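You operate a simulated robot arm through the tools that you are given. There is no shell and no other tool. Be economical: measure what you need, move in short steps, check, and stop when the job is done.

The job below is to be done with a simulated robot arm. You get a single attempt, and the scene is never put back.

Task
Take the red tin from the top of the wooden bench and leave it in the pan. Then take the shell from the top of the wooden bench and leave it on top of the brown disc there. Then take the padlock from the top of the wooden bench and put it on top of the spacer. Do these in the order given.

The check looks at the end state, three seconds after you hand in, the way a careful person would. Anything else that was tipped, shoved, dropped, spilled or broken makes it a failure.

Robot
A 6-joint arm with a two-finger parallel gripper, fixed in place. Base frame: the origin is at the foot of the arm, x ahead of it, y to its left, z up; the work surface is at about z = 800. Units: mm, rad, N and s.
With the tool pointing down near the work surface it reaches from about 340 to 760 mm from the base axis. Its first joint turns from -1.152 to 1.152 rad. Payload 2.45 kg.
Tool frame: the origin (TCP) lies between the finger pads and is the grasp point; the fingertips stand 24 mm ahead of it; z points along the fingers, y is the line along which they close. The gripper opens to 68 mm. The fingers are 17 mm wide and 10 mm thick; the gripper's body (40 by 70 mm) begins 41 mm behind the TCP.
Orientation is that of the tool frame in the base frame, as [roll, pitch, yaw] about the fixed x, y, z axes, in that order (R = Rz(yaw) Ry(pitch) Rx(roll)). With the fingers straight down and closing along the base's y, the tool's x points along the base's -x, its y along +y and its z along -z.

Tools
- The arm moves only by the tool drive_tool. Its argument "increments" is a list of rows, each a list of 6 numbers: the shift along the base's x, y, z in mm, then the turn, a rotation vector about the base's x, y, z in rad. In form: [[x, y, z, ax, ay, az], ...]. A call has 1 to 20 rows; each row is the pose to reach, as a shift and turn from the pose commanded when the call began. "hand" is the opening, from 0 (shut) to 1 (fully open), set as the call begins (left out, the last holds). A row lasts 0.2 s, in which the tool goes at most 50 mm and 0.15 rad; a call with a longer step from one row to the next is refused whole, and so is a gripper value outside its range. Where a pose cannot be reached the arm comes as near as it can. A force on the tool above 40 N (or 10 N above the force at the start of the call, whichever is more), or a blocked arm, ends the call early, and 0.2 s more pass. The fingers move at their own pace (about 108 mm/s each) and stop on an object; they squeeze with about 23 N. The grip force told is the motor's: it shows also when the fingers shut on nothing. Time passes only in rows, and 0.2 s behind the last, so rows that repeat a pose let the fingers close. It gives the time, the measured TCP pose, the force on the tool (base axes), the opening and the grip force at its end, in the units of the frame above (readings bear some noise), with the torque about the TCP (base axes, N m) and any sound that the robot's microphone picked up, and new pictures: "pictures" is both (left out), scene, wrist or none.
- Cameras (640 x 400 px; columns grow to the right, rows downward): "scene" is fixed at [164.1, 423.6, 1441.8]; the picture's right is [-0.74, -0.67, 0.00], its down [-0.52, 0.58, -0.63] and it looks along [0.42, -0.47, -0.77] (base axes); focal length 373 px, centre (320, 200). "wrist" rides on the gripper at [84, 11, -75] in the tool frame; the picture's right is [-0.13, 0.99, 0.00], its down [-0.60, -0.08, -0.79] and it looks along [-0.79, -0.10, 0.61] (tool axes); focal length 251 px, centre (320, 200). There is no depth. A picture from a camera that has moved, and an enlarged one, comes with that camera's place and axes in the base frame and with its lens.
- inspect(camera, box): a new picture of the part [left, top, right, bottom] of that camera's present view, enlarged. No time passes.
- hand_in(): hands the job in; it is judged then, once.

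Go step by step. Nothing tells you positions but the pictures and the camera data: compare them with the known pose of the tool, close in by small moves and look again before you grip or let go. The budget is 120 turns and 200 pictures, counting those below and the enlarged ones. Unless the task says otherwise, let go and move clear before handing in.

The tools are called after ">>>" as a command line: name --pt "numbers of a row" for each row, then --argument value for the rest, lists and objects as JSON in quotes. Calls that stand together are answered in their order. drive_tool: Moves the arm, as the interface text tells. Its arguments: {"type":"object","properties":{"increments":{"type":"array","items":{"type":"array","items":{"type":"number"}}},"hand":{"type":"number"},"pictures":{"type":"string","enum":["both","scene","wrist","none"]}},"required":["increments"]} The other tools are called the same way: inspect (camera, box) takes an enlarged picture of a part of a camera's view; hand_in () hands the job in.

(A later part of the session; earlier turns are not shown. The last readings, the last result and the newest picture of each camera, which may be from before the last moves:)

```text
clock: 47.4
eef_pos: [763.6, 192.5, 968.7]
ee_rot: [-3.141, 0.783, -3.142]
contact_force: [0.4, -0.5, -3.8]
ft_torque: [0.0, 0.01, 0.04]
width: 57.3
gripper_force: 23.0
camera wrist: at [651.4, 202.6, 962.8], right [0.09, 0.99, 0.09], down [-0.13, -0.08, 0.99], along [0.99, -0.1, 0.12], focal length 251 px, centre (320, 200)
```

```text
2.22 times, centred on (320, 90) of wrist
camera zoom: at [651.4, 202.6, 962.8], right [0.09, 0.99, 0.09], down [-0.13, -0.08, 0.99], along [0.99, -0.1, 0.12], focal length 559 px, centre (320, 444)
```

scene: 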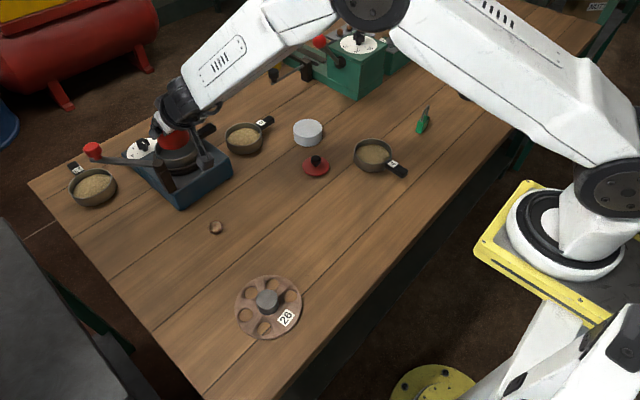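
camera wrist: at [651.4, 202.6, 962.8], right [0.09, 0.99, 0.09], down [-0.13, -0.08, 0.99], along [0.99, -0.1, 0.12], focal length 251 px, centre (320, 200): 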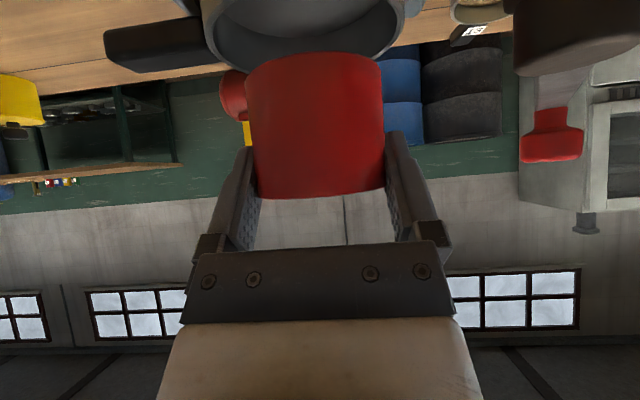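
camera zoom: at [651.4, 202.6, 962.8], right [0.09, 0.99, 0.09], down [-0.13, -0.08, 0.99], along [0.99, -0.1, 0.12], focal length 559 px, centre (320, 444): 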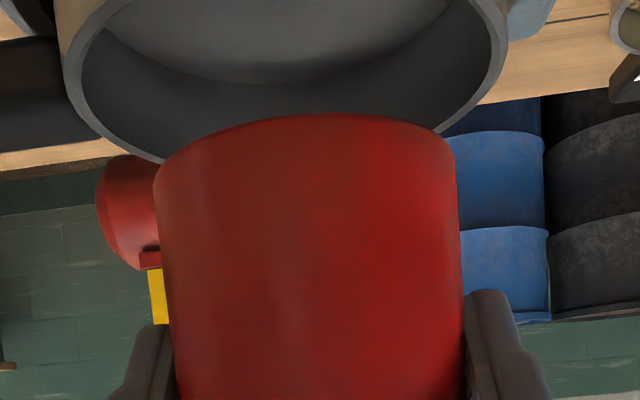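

Tin is nearly centred; I shift 2 mm right and 1.5 mm outward and lower it just inside the rim, then check.

>>> drive_tool --pt "1.5 -2 0 0 0 0" --pt "1.5 -2 -10 0 0 0" --pt "1.5 -2 -20 0 0 0" --pt "1.5 -2 -28 0 0 0" --pt "1.5 -2 -28 0 0 0"

>>> inspect --camera "scene" --box '[120, 90, 240, 180]'

>>> inspect --camera "wrist" --box '[200, 0, 440, 180]'

```text
clock: 48.6
eef_pos: [763.5, 188.3, 941.1]
ee_rot: [3.14, 0.784, 3.138]
contact_force: [0.0, 0.5, -3.1]
ft_torque: [-0.03, 0.04, 0.01]
width: 57.1
gripper_force: 22.6
camera wrist: at [651.5, 199.9, 934.9], right [0.09, 0.99, 0.09], down [-0.13, -0.08, 0.99], along [0.99, -0.1, 0.12], focal length 251 px, centre (320, 200)
```

scene: 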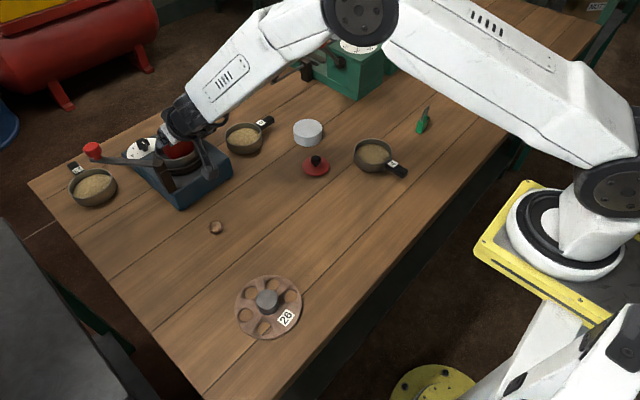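
wrist: 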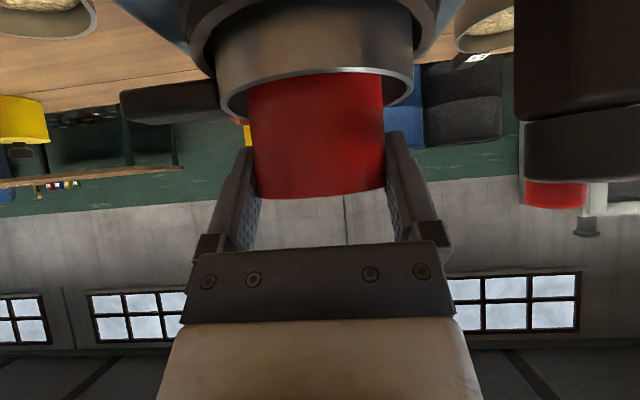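

```text
4.44 times, centred on (180, 135) of scene
camera zoom: at [164.1, 423.6, 1441.8], right [-0.74, -0.67, 0.0], down [-0.52, 0.58, -0.63], along [0.42, -0.47, -0.77], focal length 1658 px, centre (942, 489)
```

zoom: 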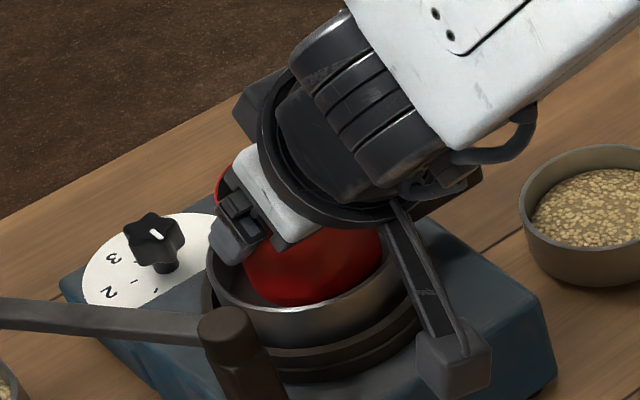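

```text
2.22 times, centred on (320, 90) of wrist
camera zoom: at [651.5, 199.9, 934.9], right [0.09, 0.99, 0.09], down [-0.13, -0.08, 0.99], along [0.99, -0.1, 0.12], focal length 559 px, centre (320, 444)
```

zoom: 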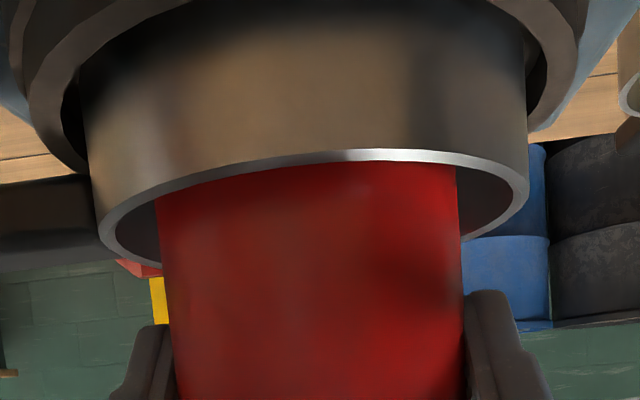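

The tin is inside the rim; it looks slightly toward the near side, so I shift 4 mm outward and lower gently towards the pan floor.

>>> drive_tool --pt "2 0.5 0 0 0 0" --pt "4 1 0 0 0 0" --pt "4 1 -5 0 0 0" --pt "4 1 -10 0 0 0" --pt "4 1 -10 0 0 0"

>>> inspect --camera "scene" --box '[130, 100, 226, 172]'

>>> inspect --camera "wrist" --box '[200, 20, 440, 200]'

```text
clock: 49.8
eef_pos: [767.0, 191.0, 932.7]
ee_rot: [3.139, 0.782, -3.142]
contact_force: [0.1, -0.1, -2.7]
ft_torque: [0.0, 0.02, 0.0]
width: 57.1
gripper_force: 22.9
camera wrist: at [655.1, 202.1, 925.7], right [0.09, 0.99, 0.09], down [-0.13, -0.08, 0.99], along [0.99, -0.1, 0.12], focal length 251 px, centre (320, 200)
```

scene: 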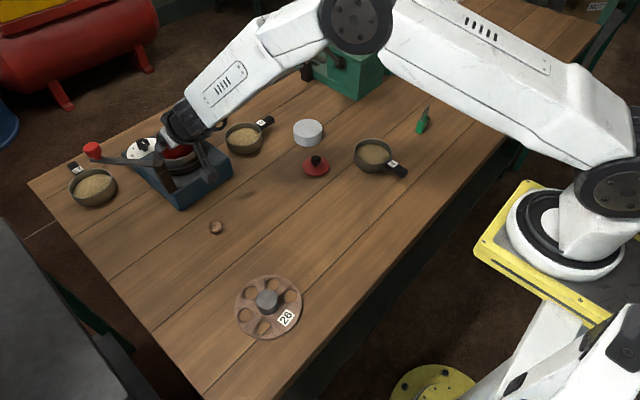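
wrist: 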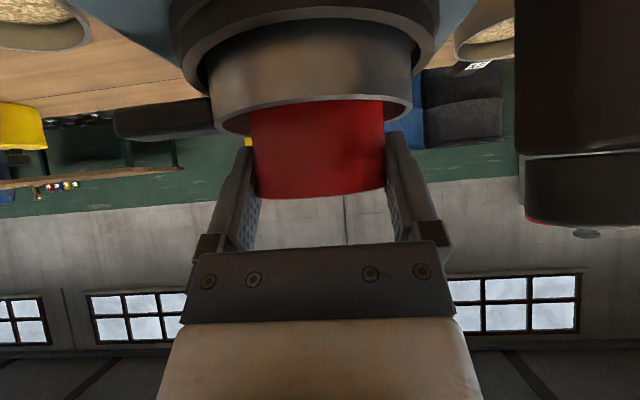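

```text
5.56 times, centred on (178, 136) of scene
camera zoom: at [164.1, 423.6, 1441.8], right [-0.74, -0.67, 0.0], down [-0.52, 0.58, -0.63], along [0.42, -0.47, -0.77], focal length 2073 px, centre (1109, 556)
```

zoom: 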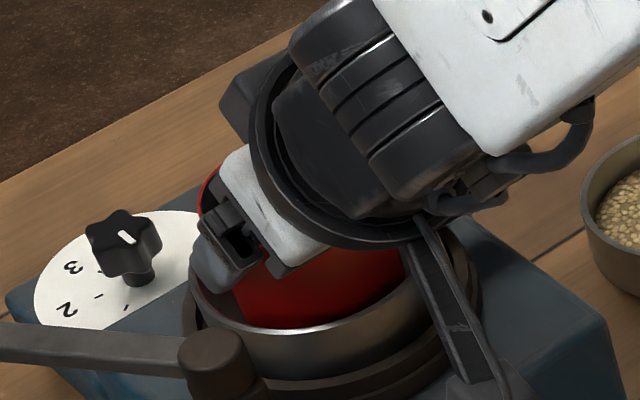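

```text
2.22 times, centred on (320, 110) of wrist
camera zoom: at [655.1, 202.1, 925.7], right [0.09, 0.99, 0.09], down [-0.13, -0.08, 0.99], along [0.99, -0.1, 0.12], focal length 559 px, centre (320, 400)
```

zoom: 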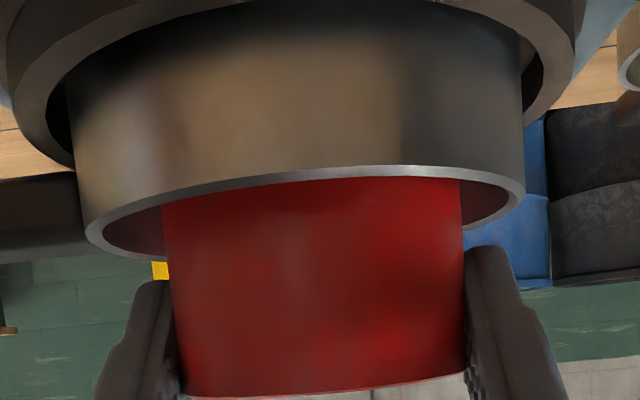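

Well centred. I keep lowering gently until it touches.

>>> drive_tool --pt "0 0 -4 0 0 0" --pt "0 0 -8 0 0 0" --pt "0 0 -10 0 0 0" --pt "0 0 -12 0 0 0" --pt "0 0 -14 0 0 0" --pictures "wrist"

>>> inspect --camera "scene" --box '[130, 100, 226, 172]'

```text
clock: 51.0
eef_pos: [769.7, 191.9, 921.1]
ee_rot: [3.136, 0.79, 3.138]
contact_force: [-3.8, -1.1, 25.4]
ft_torque: [0.13, -0.19, 0.0]
width: 57.1
gripper_force: 23.0
camera wrist: at [657.4, 202.6, 915.0], right [0.09, 0.99, 0.1], down [-0.14, -0.08, 0.99], along [0.99, -0.1, 0.13], focal length 251 px, centre (320, 200)
```

wrist: 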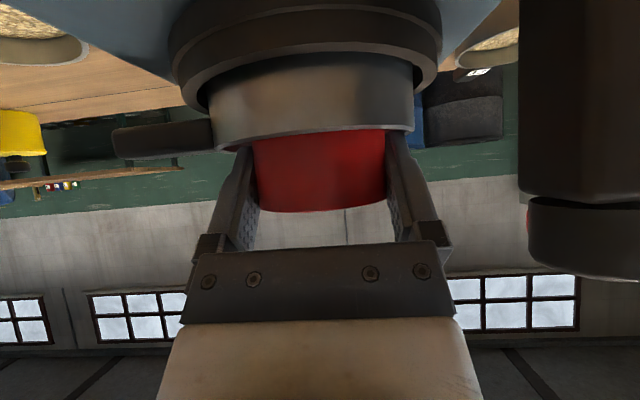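

```text
5.56 times, centred on (178, 136) of scene
camera zoom: at [163.3, 423.4, 1441.9], right [-0.74, -0.67, 0.0], down [-0.52, 0.58, -0.63], along [0.42, -0.47, -0.77], focal length 2073 px, centre (1109, 556)
```

zoom: 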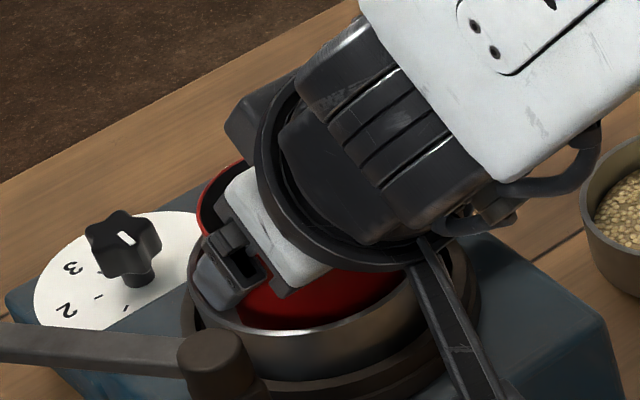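

The tin has landed on the pan floor. I ease the pressure, open just enough, and look.

>>> drive_tool --pt "0 0 3 0 0 0" --pt "0 0 3 0 0 0" --pictures "none"

>>> drive_tool --pt "0 0 0 0 0 0" --pt "0 0 0 0 0 0" --hand 0.93 --pictures "none"

>>> inspect --camera "wrist" --box '[200, 60, 440, 240]'

>>> inspect --camera "scene" --box '[130, 100, 226, 172]'

```text
clock: 51.6
eef_pos: [769.8, 190.3, 922.3]
ee_rot: [3.141, 0.786, 3.14]
contact_force: [7.2, 0.4, 14.4]
ft_torque: [-0.05, -0.45, 0.01]
width: 57.1
gripper_force: 23.1
```

```text
clock: 52.2
eef_pos: [768.6, 190.3, 920.3]
ee_rot: [3.14, 0.783, 3.139]
contact_force: [3.1, -1.4, 5.5]
ft_torque: [0.02, -0.08, 0.01]
width: 57.6
gripper_force: 0.1
```

```text
2.22 times, centred on (320, 150) of wrist
camera zoom: at [655.1, 201.5, 913.2], right [0.09, 0.99, 0.09], down [-0.13, -0.08, 0.99], along [0.99, -0.1, 0.12], focal length 559 px, centre (320, 311)
```

zoom: 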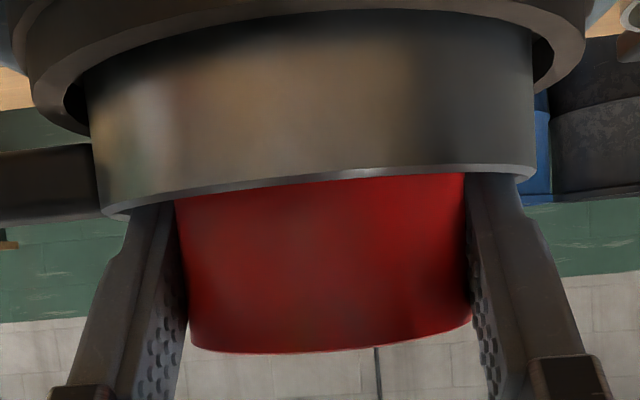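

```text
5.56 times, centred on (178, 136) of scene
camera zoom: at [164.0, 423.5, 1441.8], right [-0.74, -0.67, 0.0], down [-0.52, 0.58, -0.63], along [0.42, -0.47, -0.77], focal length 2073 px, centre (1109, 556)
```

zoom: 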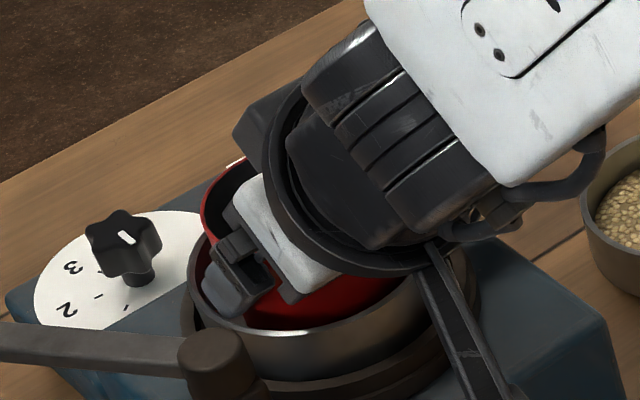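

The fingertips are just inside the pan wall so they can only open slightly, but the tin is released. I retreat back-and-up along the tool axis in small steps.

>>> drive_tool --pt "-2 0 2 0 0 0" --pt "-4 0 4 0 0 0" --pt "-7 0 7 0 0 0" --pt "-10 0 10 0 0 0" --pictures "none"

>>> inspect --camera "wrist" --box '[200, 60, 440, 240]'

```text
clock: 53.2
eef_pos: [757.6, 191.0, 932.0]
ee_rot: [3.14, 0.783, 3.14]
contact_force: [7.1, -0.8, 1.8]
ft_torque: [-0.07, -0.18, 0.05]
width: 57.4
gripper_force: 0.1
```

```text
2.22 times, centred on (320, 150) of wrist
camera zoom: at [645.1, 202.1, 924.3], right [0.09, 0.99, 0.09], down [-0.13, -0.08, 0.99], along [0.99, -0.1, 0.12], focal length 559 px, centre (320, 311)
```

zoom: 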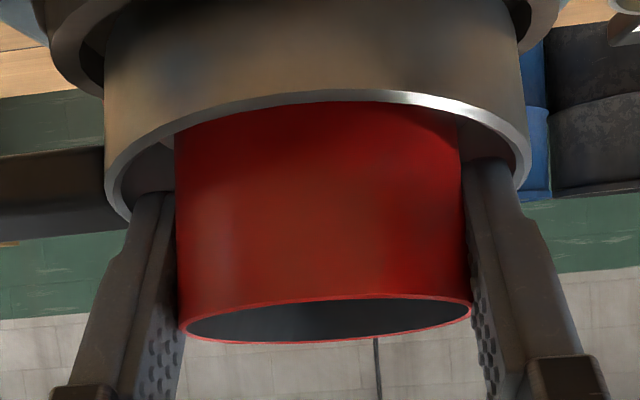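

The tin has tilted with the fingers, which haven't really opened. I look from the scene side before doing more.

>>> inspect --camera "scene" --box '[130, 90, 226, 172]'

>>> drive_tool --pt "0 0 0 0 0 0" --hand 1 --pictures "wrist"

```text
4.88 times, centred on (178, 131) of scene
camera zoom: at [164.2, 423.5, 1441.8], right [-0.74, -0.67, 0.0], down [-0.52, 0.58, -0.63], along [0.42, -0.47, -0.77], focal length 1820 px, centre (1013, 537)
```

zoom: 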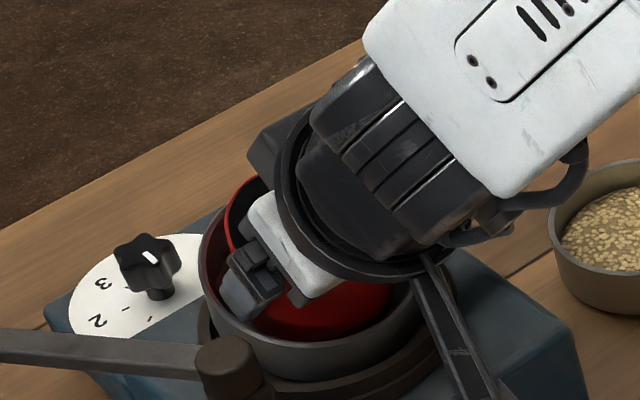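

```text
clock: 53.6
eef_pos: [757.0, 191.7, 930.3]
ee_rot: [3.14, 0.782, 3.139]
contact_force: [6.4, 0.4, 1.5]
ft_torque: [0.01, -0.08, 0.02]
width: 57.7
gripper_force: 0.0
camera wrist: at [644.9, 202.1, 924.0], right [0.09, 0.99, 0.09], down [-0.13, -0.08, 0.99], along [0.99, -0.1, 0.12], focal length 251 px, centre (320, 200)
```

wrist: 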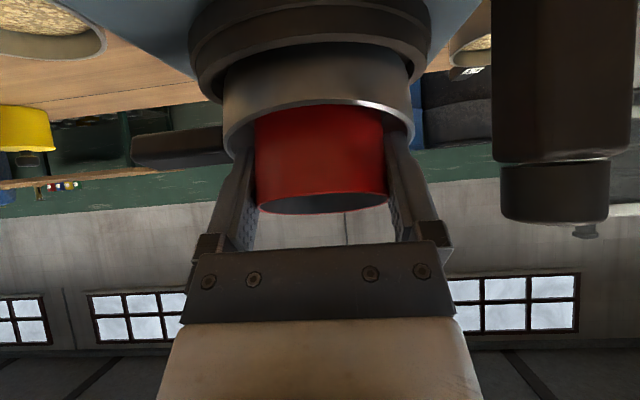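

The fingers are jammed between tin and pan wall and have dragged the pan slightly. I regrip the tin, which frees the wall, and lift it straight out to inspect the pan.

>>> drive_tool --pt "0 0 0 0 0 0" --pt "0 0 0 0 0 0" --hand 0 --pictures "none"

>>> inspect --camera "wrist" --box '[180, 0, 460, 220]'

```text
clock: 54.2
eef_pos: [757.8, 191.1, 930.3]
ee_rot: [3.14, 0.78, 3.139]
contact_force: [2.9, -0.7, 2.2]
ft_torque: [0.02, 0.0, 0.0]
width: 57.0
gripper_force: 22.4
```

```text
1.82 times, centred on (320, 110) of wrist
camera zoom: at [644.9, 202.0, 923.9], right [0.09, 0.99, 0.09], down [-0.13, -0.08, 0.99], along [0.99, -0.1, 0.12], focal length 457 px, centre (320, 364)
```

zoom: 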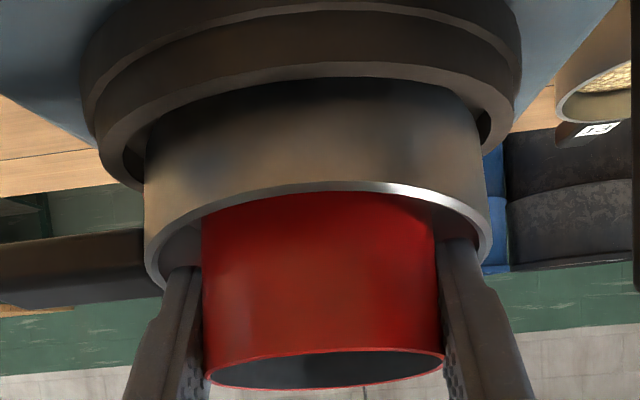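

>>> drive_tool --pt "0 0 4 0 0 0" --pt "0 0 10 0 0 0" --pt "0 0 20 0 0 0" --pt "0 0 40 0 0 0" --pt "0 0 60 0 0 0" --pt "-30 -20 60 0 0 0" --pt "-60 -50 60 0 0 0"

>>> inspect --camera "scene" --box '[110, 90, 250, 195]'

```text
clock: 55.8
eef_pos: [697.6, 141.0, 991.1]
ee_rot: [3.14, 0.783, 3.141]
contact_force: [-0.3, 0.1, -3.1]
ft_torque: [-0.03, 0.02, 0.0]
width: 57.0
gripper_force: 23.3
camera wrist: at [585.6, 150.9, 984.9], right [0.09, 0.99, 0.09], down [-0.13, -0.08, 0.99], along [0.99, -0.1, 0.12], focal length 251 px, centre (320, 200)
```

scene: 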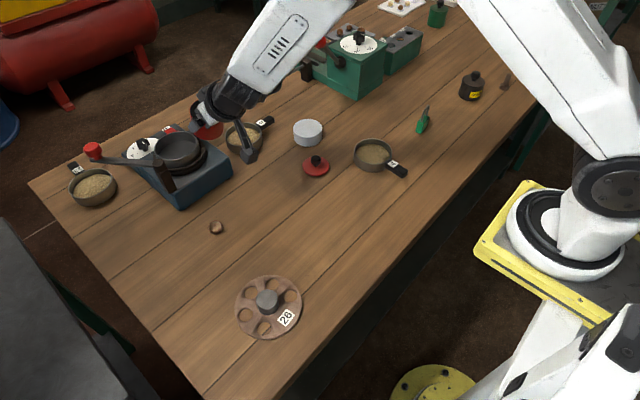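
wrist: 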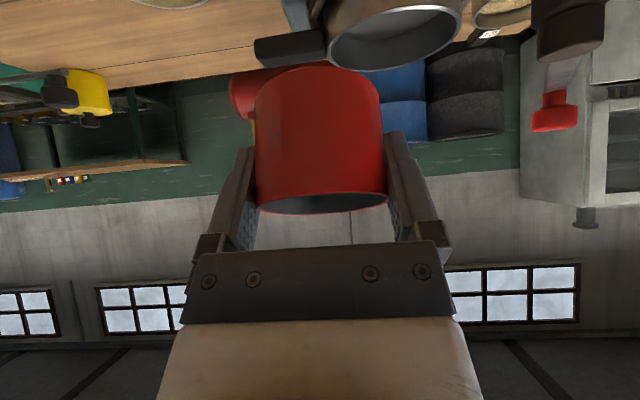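

```text
3.81 times, centred on (180, 142) of scene
camera zoom: at [164.1, 423.6, 1441.8], right [-0.74, -0.67, 0.0], down [-0.52, 0.58, -0.63], along [0.42, -0.47, -0.77], focal length 1421 px, centre (853, 419)
```

zoom: 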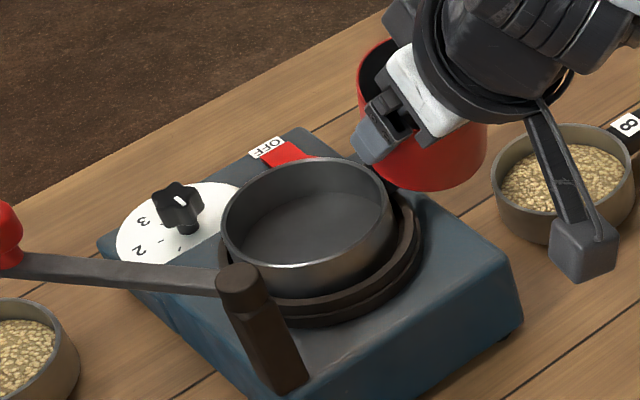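

The pan is still seated on its burner, practically where it was. The tin is tilted in the grip, so I'll stand it on the bench again, levelled, and regrip it nearer its top.

>>> drive_tool --pt "-12 -25 0 0 0.07 0" --pt "-24 -50 0 0 0.14 0" --pt "-36 -75 -10 0 0.22 0" --pt "-48 -98 -30 0 0.29 0" --pt "-48 -98 -65 0 0.29 0" --pt "-48 -98 -65 0 0.29 0"

>>> inspect --camera "wrist" --box '[180, 0, 460, 220]'

>>> inspect --camera "scene" --box '[220, 90, 340, 190]'

```text
clock: 57.2
eef_pos: [650.1, 40.6, 928.0]
ee_rot: [3.139, 0.495, 3.14]
contact_force: [0.2, -0.6, -1.9]
ft_torque: [0.01, 0.0, 0.02]
width: 56.9
gripper_force: 22.9
camera wrist: at [540.5, 51.1, 953.4], right [0.11, 0.99, 0.06], down [0.16, -0.08, 0.98], along [0.98, -0.1, -0.16], focal length 251 px, centre (320, 200)
```

scene: 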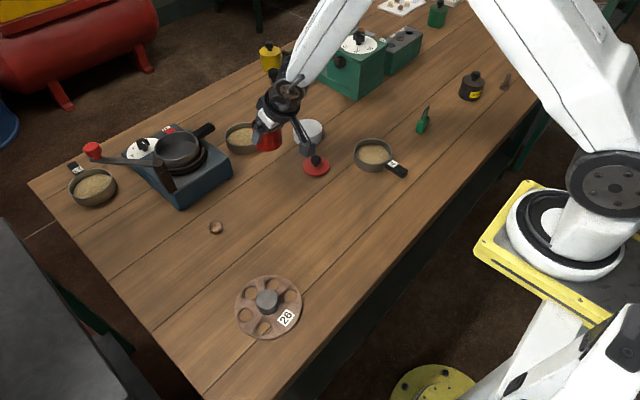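
wrist: 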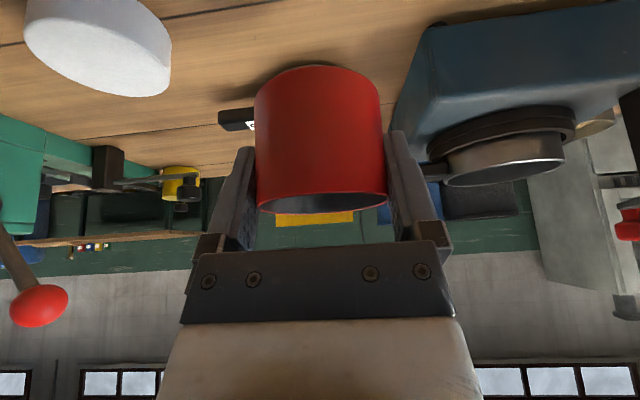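

```text
1.82 times, centred on (320, 110) of wrist
camera zoom: at [540.5, 51.1, 953.4], right [0.11, 0.99, 0.06], down [0.16, -0.08, 0.98], along [0.98, -0.1, -0.16], focal length 457 px, centre (320, 364)
```

zoom: 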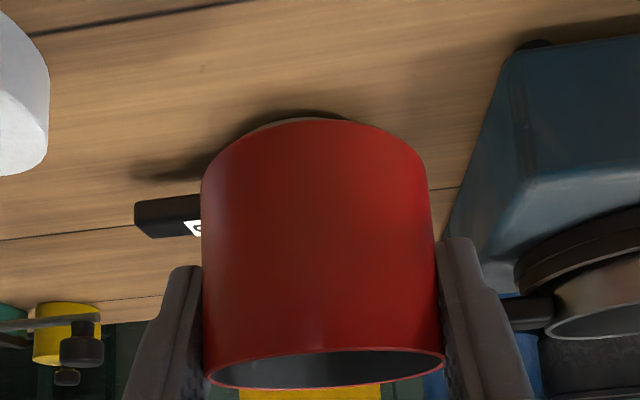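

```text
4.00 times, centred on (280, 140) of scene
camera zoom: at [164.1, 423.5, 1441.8], right [-0.74, -0.67, 0.0], down [-0.52, 0.58, -0.63], along [0.42, -0.47, -0.77], focal length 1492 px, centre (480, 440)
```

zoom: 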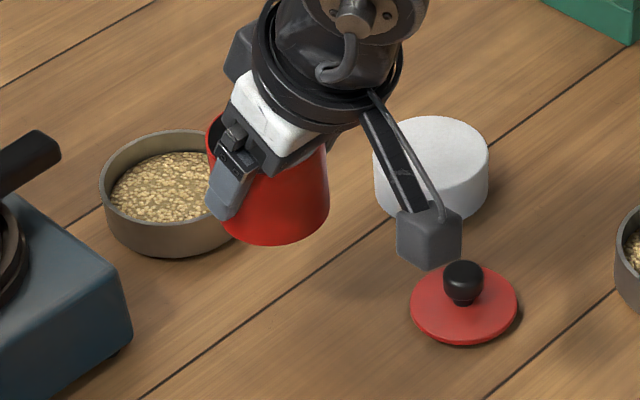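

The tin is now level in the grip. I lower it onto the bench.

>>> drive_tool --pt "0 0 -30 0 0 0" --pt "0 0 -60 0 0 0" --pt "0 0 -76 0 0 0" --pt "0 0 -79 0 0 0" --pt "0 0 -82 0 0 0" --pt "0 0 -84 0 0 0" --pictures "none"

>>> inspect --camera "wrist" --box '[180, 0, 460, 220]'

```text
clock: 58.6
eef_pos: [650.3, 43.4, 842.9]
ee_rot: [3.138, 0.496, 3.139]
contact_force: [-4.6, -0.6, 11.2]
ft_torque: [0.01, 0.48, 0.01]
width: 57.2
gripper_force: 22.9
```

```text
1.82 times, centred on (320, 110) of wrist
camera zoom: at [540.4, 53.1, 868.4], right [0.11, 0.99, 0.06], down [0.15, -0.08, 0.98], along [0.98, -0.1, -0.16], focal length 457 px, centre (320, 364)
```

zoom: 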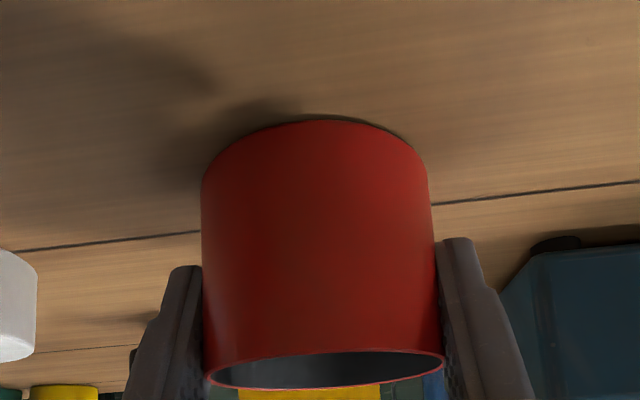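

On the bench (11 N). I open fully and back out along the tool axis, easing the tilt to 0.35 rad.

>>> drive_tool --pt "0 0 1 0 0 0" --pt "0 0 1 0 0 0" --pt "-5 0 10 0 0 0" --pt "-12 0 23 0 0 0" --pt "-24 0 45 0 0 0" --pt "-24 0 65 0 0.075 0" --pt "-20 0 75 0 0.145 0" --pt "-20 0 75 0 0.145 0" --hand 1

>>> inspect --camera "wrist" --box '[200, 0, 440, 180]'

>>> inspect --camera "scene" --box '[220, 100, 340, 190]'

```text
clock: 60.4
eef_pos: [629.4, 33.5, 907.2]
ee_rot: [-3.063, 0.437, -3.118]
contact_force: [-0.1, 0.2, -0.1]
ft_torque: [0.01, -0.03, -0.03]
width: 68.2
gripper_force: 0.1
out of reach, approached as far as the arm can: row 6, 7, 8
camera wrist: at [521.7, 47.6, 936.9], right [0.12, 0.99, -0.02], down [0.21, -0.01, 0.98], along [0.97, -0.13, -0.21], focal length 251 px, centre (320, 200)
```

scene: 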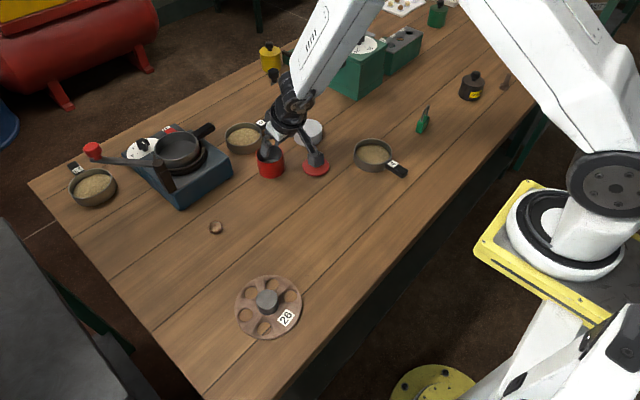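
wrist: 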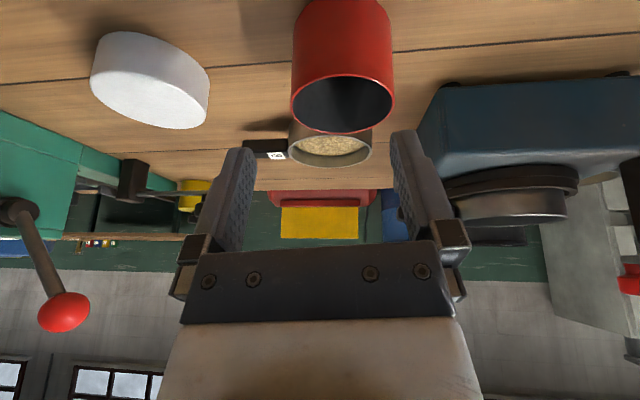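

```text
2.22 times, centred on (320, 90) of wrist
camera zoom: at [521.7, 47.6, 936.9], right [0.12, 0.99, -0.02], down [0.21, -0.01, 0.98], along [0.97, -0.13, -0.21], focal length 559 px, centre (320, 444)
```

zoom: 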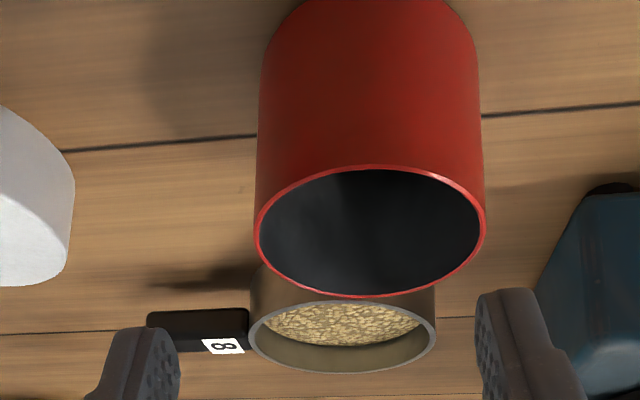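

```text
4.44 times, centred on (280, 145) of scene
camera zoom: at [164.1, 423.6, 1441.8], right [-0.74, -0.67, 0.0], down [-0.52, 0.58, -0.63], along [0.42, -0.47, -0.77], focal length 1658 px, centre (498, 444)
```

zoom: 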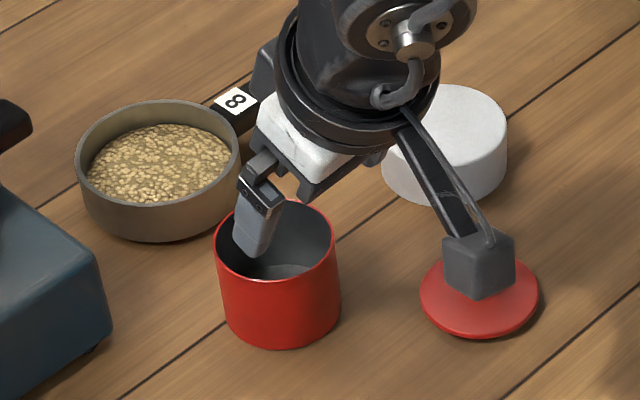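

The arm passed near a wrist singularity and rolled a little. I rise and straighten the tool to a 0.3 rad tilt, away from it.

>>> drive_tool --pt "0 2 15 0.037 0.068 0.0015" --pt "0 5 30 0.074 0.137 0.003" --pt "0 5 30 0.074 0.137 0.003" --pictures "wrist"

```text
clock: 61.2
eef_pos: [622.1, 44.2, 923.5]
ee_rot: [-3.117, 0.341, 3.119]
contact_force: [-0.4, 0.1, 0.2]
ft_torque: [0.01, 0.02, 0.0]
width: 68.1
gripper_force: 0.0
out of reach, approached as far as the arm can: row 2, 3
camera wrist: at [518.8, 58.3, 965.8], right [0.15, 0.99, 0.02], down [0.3, -0.07, 0.95], along [0.94, -0.14, -0.31], focal length 251 px, centre (320, 200)
```

wrist: 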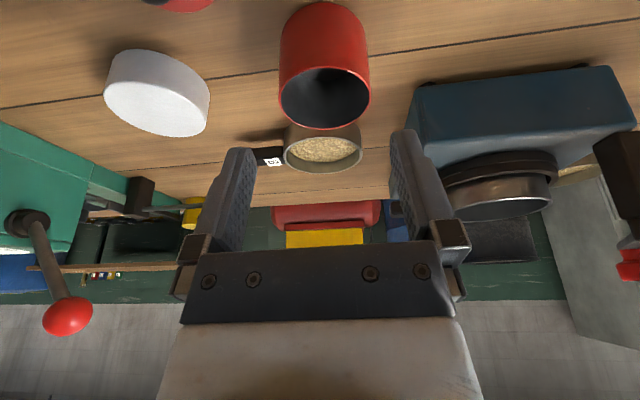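

>>> drive_tool --pt "4 -2 8 0.0235 0.041 0.03" --pt "8 -4 15 0.0235 0.041 0.03" --pt "8 -4 15 0.0235 0.041 0.03" --pictures "wrist"

>>> inspect --camera "wrist" --box '[220, 0, 420, 150]'

```text
clock: 62.0
eef_pos: [632.6, 42.6, 934.0]
ee_rot: [-3.072, 0.4, 3.138]
contact_force: [-0.7, 0.2, 0.0]
ft_torque: [0.01, -0.01, 0.03]
width: 68.1
gripper_force: 0.1
out of reach, approached as far as the arm can: row 1, 2, 3
camera wrist: at [526.5, 59.4, 969.0], right [0.15, 0.99, -0.01], down [0.25, -0.03, 0.97], along [0.96, -0.15, -0.25], focal length 251 px, centre (320, 200)
```

wrist: 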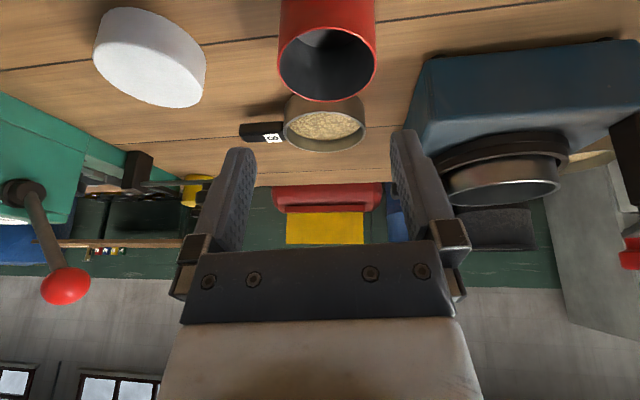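

```text
2.67 times, centred on (320, 75) of wrist
camera zoom: at [526.5, 59.4, 969.0], right [0.15, 0.99, -0.01], down [0.25, -0.03, 0.97], along [0.96, -0.15, -0.25], focal length 670 px, centre (320, 533)
```

zoom: 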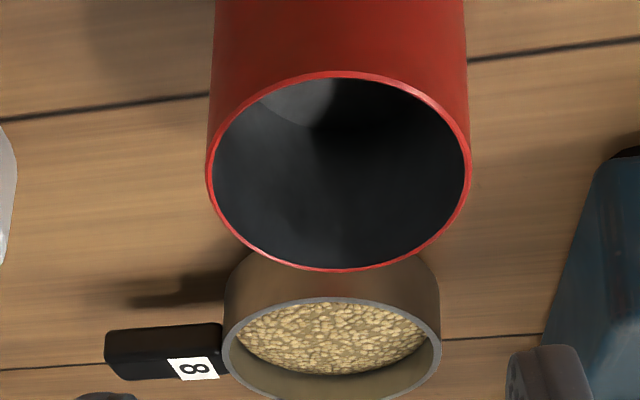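

I cross the singularity with a plain in-plane rotation to near vertical, then fix the rest.

>>> drive_tool --pt "0 0 5 0 0.13 0" --pt "5 0 10 0 0.26 0" --pt "10 0 15 0 0.38 0" --pt "10 0 15 0 0.4 0" --pt "10 0 15 0 0.4 0" --pictures "none"

```text
clock: 63.2
eef_pos: [596.7, 30.0, 917.2]
ee_rot: [-2.967, 0.013, -3.137]
contact_force: [-0.6, -0.6, -0.6]
ft_torque: [0.0, 0.04, 0.03]
width: 68.0
gripper_force: 0.2
out of reach, approached as far as the arm can: row 1, 2, 3, 4, 5
```

>>> drive_tool --pt "0 0 20 0.06 0 0" --pt "5 5 50 0.12 -0.007 0" --pt "10 10 70 0.174 -0.013 -0.004" --pt "10 10 70 0.174 -0.013 -0.004" --pictures "wrist"

```text
clock: 64.2
eef_pos: [573.2, 41.9, 952.3]
ee_rot: [-3.001, 0.093, -3.14]
contact_force: [-0.2, -0.2, 1.1]
ft_torque: [0.01, 0.0, -0.03]
width: 67.8
gripper_force: 0.1
out of reach, approached as far as the arm can: row 1, 2, 3, 4
camera wrist: at [482.0, 63.2, 1016.5], right [0.14, 0.98, -0.13], down [0.53, 0.03, 0.85], along [0.84, -0.19, -0.51], focal length 251 px, centre (320, 200)
```

wrist: 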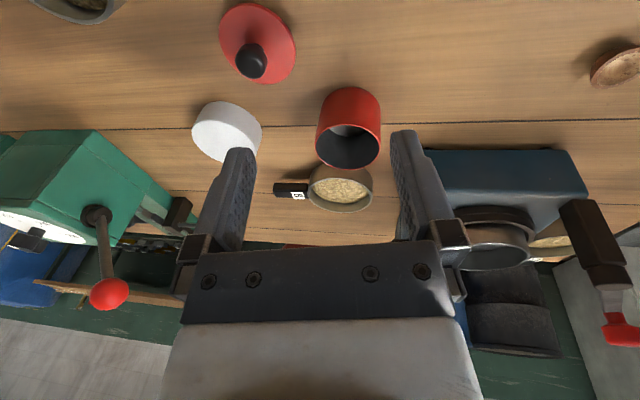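

Something (a wrist joint near its limit) blocks me here. I move up toward the starting pose without rotating, to see whether the arm frees.

>>> drive_tool --pt "0 0 0 0 0 0" --pt "-10 5 30 0 0 0" --pt "-20 10 60 0 0 0" --pt "-30 15 90 0 0 0" --pt "-40 20 110 0 0 0" --pt "-40 20 110 0 0 0" --pictures "scene"

```text
clock: 65.6
eef_pos: [526.4, 57.9, 1054.1]
ee_rot: [-2.968, 0.105, -3.138]
contact_force: [0.3, 0.1, -0.4]
ft_torque: [0.0, 0.02, -0.03]
width: 68.1
gripper_force: 0.1
out of reach, approached as far as the arm can: row 3, 4, 5, 6
```

scene: 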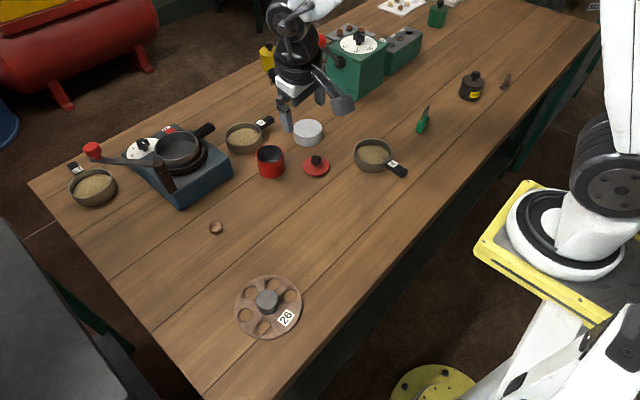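

I'll swing the tool out to a large tilt again, where the arm was well-behaved, then come back around the other side of the singularity.

>>> drive_tool --pt "5 0 0 0 -0.14 0" --pt "10 0 0 0 -0.28 0" --pt "20 0 0 0 -0.42 0" --pt "30 0 0 0 -0.56 0" --pt "40 0 0 0 -0.7 0" --pt "40 0 0 0 -0.84 0" --pt "40 0 0 0 -0.84 0" --pictures "none"

```text
clock: 67.2
eef_pos: [567.0, 58.5, 1054.5]
ee_rot: [-2.998, 0.932, -3.141]
contact_force: [-0.1, 0.0, -0.2]
ft_torque: [0.02, -0.01, 0.02]
width: 68.0
gripper_force: 0.1
```

>>> drive_tool --pt "0 0 0 0.08 0 0.107" --pt "0 0 0 0.16 0 0.214" --pt "0 0 0 0.233 0 0.313" --pt "0 0 0 0.233 0 0.313" --pictures "none"

```text
clock: 68.2
eef_pos: [568.1, 58.5, 1055.9]
ee_rot: [2.894, 0.931, 3.141]
contact_force: [-0.3, -0.2, -0.3]
ft_torque: [0.0, 0.01, -0.01]
width: 67.7
gripper_force: 0.0
```

Now I reduce the tilt to vertical while leaning to this side.

>>> drive_tool --pt "0 0 0 0 0.14 0" --pt "0 0 0 0 0.28 0" --pt "0 0 0 0 0.42 0" --pt "0 0 0 0 0.56 0" --pt "0 0 0 0 0.7 0" --pt "0 0 0 0 0.84 0" --pt "0 0 0 0 0.93 0" --pt "0 0 0 0 0.93 0" --pictures "none"

```text
clock: 70.0
eef_pos: [568.1, 59.5, 1055.3]
ee_rot: [2.893, 0.002, -3.141]
contact_force: [0.1, -0.3, -0.2]
ft_torque: [-0.03, -0.02, -0.01]
width: 68.0
gripper_force: 0.0
out of reach, approached as far as the arm can: row 3
```

That worked. I remove the lean.

>>> drive_tool --pt "0 0 0 -0.12 0 0" --pt "0 0 0 -0.2486 -0.002 0" --pt "0 0 0 -0.2486 -0.002 0" --pictures "none"

```text
clock: 70.8
eef_pos: [565.5, 61.3, 1049.8]
ee_rot: [2.928, 0.008, 3.142]
contact_force: [0.1, -0.6, -0.5]
ft_torque: [-0.01, -0.02, 0.0]
width: 68.2
gripper_force: 0.0
out of reach, approached as far as the arm can: row 1, 2, 3
```

The turn must be made exactly in the arm's own plane. I reverse to the large tilt, go to y = 0, and rotate down from there.

>>> drive_tool --pt "0 0 0 0 -0.14 0" --pt "0 -10 0 0 -0.28 0" --pt "0 -20 0 0 -0.42 0" --pt "0 -30 0 0 -0.56 0" --pt "0 -40 0 0 -0.7 0" --pt "0 -50 0 0 -0.84 0" --pt "0 -60 0 0 -0.93 0" --pt "0 -60 0 0 -0.93 0" --pictures "none"

```text
clock: 72.6
eef_pos: [564.9, 0.8, 1049.6]
ee_rot: [2.927, 0.936, -3.141]
contact_force: [-1.0, -0.4, -0.2]
ft_torque: [0.02, 0.03, 0.02]
width: 67.8
gripper_force: 0.1
out of reach, approached as far as the arm can: row 5
```

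>>> drive_tool --pt "0 -0.4 0 -0.064 0 -0.0864" --pt "0 -0.8 0 -0.1273 0 -0.1728" --pt "0 -0.8 0 -0.1273 0 -0.1728" --pictures "none"

```text
clock: 73.4
eef_pos: [565.6, 0.8, 1049.7]
ee_rot: [-3.141, 0.937, 3.141]
contact_force: [-0.5, 0.4, 0.6]
ft_torque: [-0.01, 0.01, 0.0]
width: 68.0
gripper_force: 0.0
```

>>> drive_tool --pt "0 -0.6 0 0 0.14 0" --pt "0 -0.6 0 0 0.28 0" --pt "0 -0.6 0 0 0.42 0" --pt "0 -0.6 0 0 0.56 0" --pt "0 -0.6 0 0 0.7 0" --pt "0 -0.6 0 0 0.84 0" --pt "0 -0.6 0 0 0.936 0" --pt "0 -0.6 0 0 0.936 0" --pictures "none"

```text
clock: 75.2
eef_pos: [564.6, 0.1, 1050.7]
ee_rot: [-3.141, 0.0, 3.14]
contact_force: [0.1, 0.0, 0.1]
ft_torque: [0.0, 0.0, 0.01]
width: 67.9
gripper_force: 0.1
```

Back in the normal configuration. I go above the tin with a mild 0.3 rad tilt and look.

>>> drive_tool --pt "15 9 -25 0 -0.06 0" --pt "30 18 -55 0 -0.12 0" --pt "45 27 -85 0 -0.2 0" --pt "60 36 -105 0 -0.27 0" --pt "75 43 -120 0 -0.3 0" --pt "75 43 -120 0 -0.3 0" --pictures "wrist"

>>> inspect --camera "wrist" --box '[220, 0, 420, 150]'

```text
clock: 76.6
eef_pos: [640.0, 41.2, 930.1]
ee_rot: [-3.14, 0.302, 3.139]
contact_force: [0.1, -0.3, 0.0]
ft_torque: [0.0, -0.02, 0.0]
width: 67.8
gripper_force: 0.0
camera wrist: at [537.6, 52.3, 976.2], right [0.12, 0.99, 0.04], down [0.34, -0.08, 0.94], along [0.93, -0.1, -0.35], focal length 251 px, centre (320, 200)
```

wrist: 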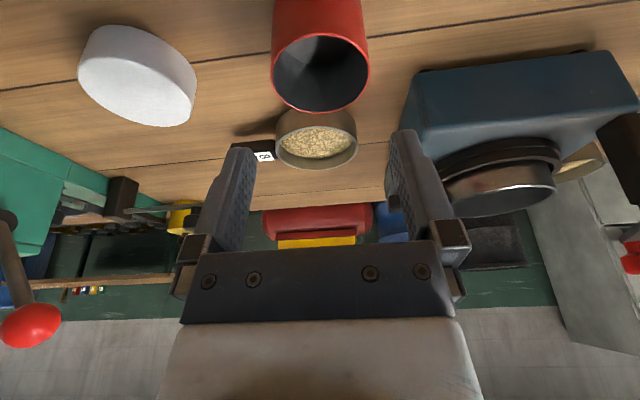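

```text
2.67 times, centred on (320, 75) of wrist
camera zoom: at [537.6, 52.3, 976.2], right [0.12, 0.99, 0.04], down [0.34, -0.08, 0.94], along [0.93, -0.1, -0.35], focal length 670 px, centre (320, 533)
```

zoom: 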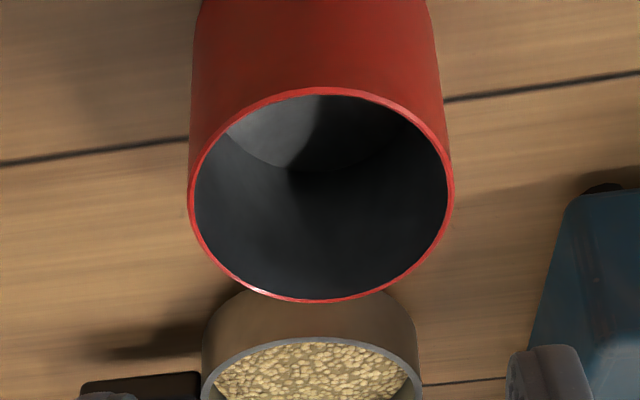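

The tin is at about (660, 42). I descend to straddle its upper 17 mm.

>>> drive_tool --pt "7 0.8 -20 0 0 0" --pt "12 0.8 -45 0 0 0" --pt "14 0.8 -60 0 0 0" --pt "14 0.8 -69 0 0 0" --pt "14 0.8 -69 0 0 0" --pictures "wrist"

>>> inspect --camera "scene" --box '[230, 110, 310, 180]'

>>> inspect --camera "wrist" --box '[200, 30, 440, 210]'

```text
clock: 77.8
eef_pos: [654.5, 44.0, 862.1]
ee_rot: [-3.139, 0.302, 3.14]
contact_force: [0.2, -0.4, 0.0]
ft_torque: [-0.04, 0.01, 0.02]
width: 68.0
gripper_force: 0.0
camera wrist: at [552.1, 54.0, 907.7], right [0.12, 0.99, 0.04], down [0.34, -0.08, 0.94], along [0.93, -0.1, -0.35], focal length 251 px, centre (320, 200)
```

wrist: 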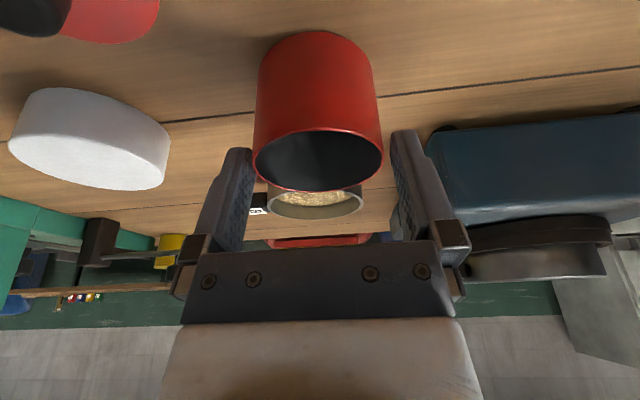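

```text
5.71 times, centred on (270, 145) of scene
camera zoom: at [164.1, 423.6, 1441.8], right [-0.74, -0.67, 0.0], down [-0.52, 0.58, -0.63], along [0.42, -0.47, -0.77], focal length 2132 px, centre (606, 514)
```

zoom: 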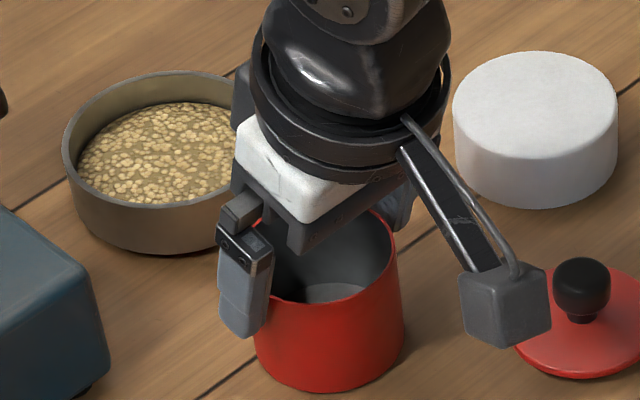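

```text
2.22 times, centred on (320, 120) of wrist
camera zoom: at [552.1, 54.0, 907.7], right [0.12, 0.99, 0.04], down [0.34, -0.08, 0.94], along [0.93, -0.1, -0.35], focal length 559 px, centre (320, 378)
```

zoom: 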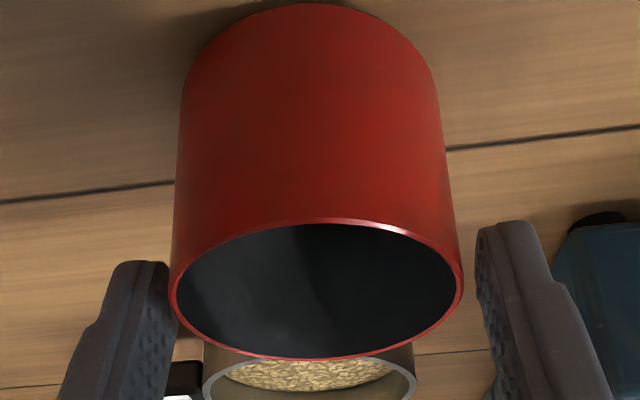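

>>> drive_tool --pt "0 -0.7 0 0 0 0" --pt "0 -0.7 0 0 0 0" --pt "0 -0.7 0 0 0 0" --hand 0 --pictures "none"

>>> inspect --camera "wrist" --box '[200, 30, 440, 210]'

```text
clock: 78.6
eef_pos: [654.5, 43.4, 861.2]
ee_rot: [-3.14, 0.299, -3.142]
contact_force: [0.0, 0.0, -0.7]
ft_torque: [0.02, -0.03, 0.0]
width: 57.0
gripper_force: 22.9
```

```text
2.22 times, centred on (320, 120) of wrist
camera zoom: at [551.6, 53.3, 908.0], right [0.12, 0.99, 0.04], down [0.34, -0.08, 0.94], along [0.93, -0.1, -0.35], focal length 559 px, centre (320, 378)
```

zoom: 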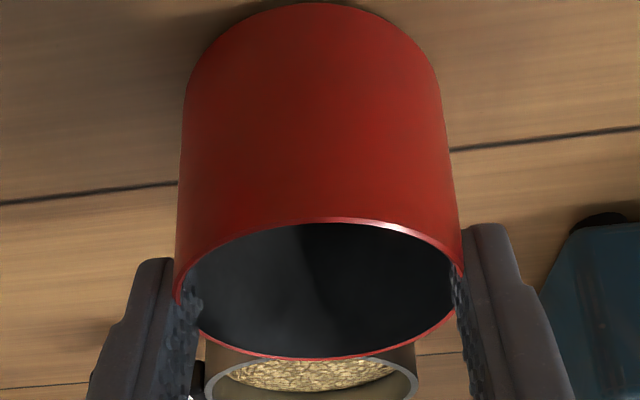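

Held firmly. I lift and carry it toward the pan, stopping short to check reach.

>>> drive_tool --pt "0 0 10 0 0 0" --pt "0 0 45 0 0 0" --pt "0 0 85 0 0 0" --pt "0 0 118 0 0 0" --pt "20 35 118 0 0 0" --pt "40 70 118 0 0 0" --pt "60 105 118 0 0 0" --pt "80 140 118 0 0 0" --pt "80 140 118 0 0 0"

```text
clock: 80.6
eef_pos: [734.5, 182.4, 977.0]
ee_rot: [-3.139, 0.301, 3.14]
contact_force: [-0.3, -0.3, -2.6]
ft_torque: [-0.01, 0.02, 0.01]
width: 56.9
gripper_force: 22.7
camera wrist: at [631.6, 193.1, 1023.8], right [0.12, 0.99, 0.04], down [0.34, -0.08, 0.94], along [0.93, -0.1, -0.35], focal length 251 px, centre (320, 200)
```

scene: 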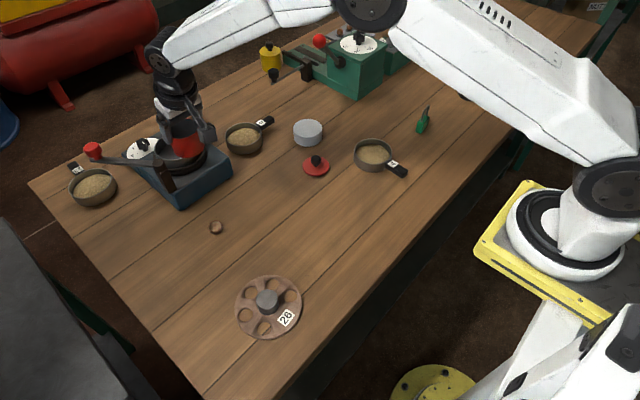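
wrist: 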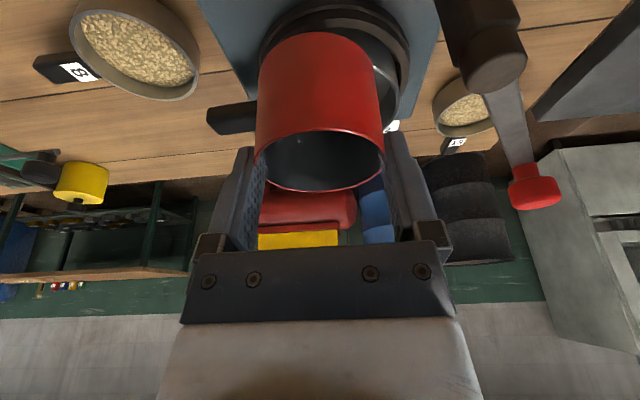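

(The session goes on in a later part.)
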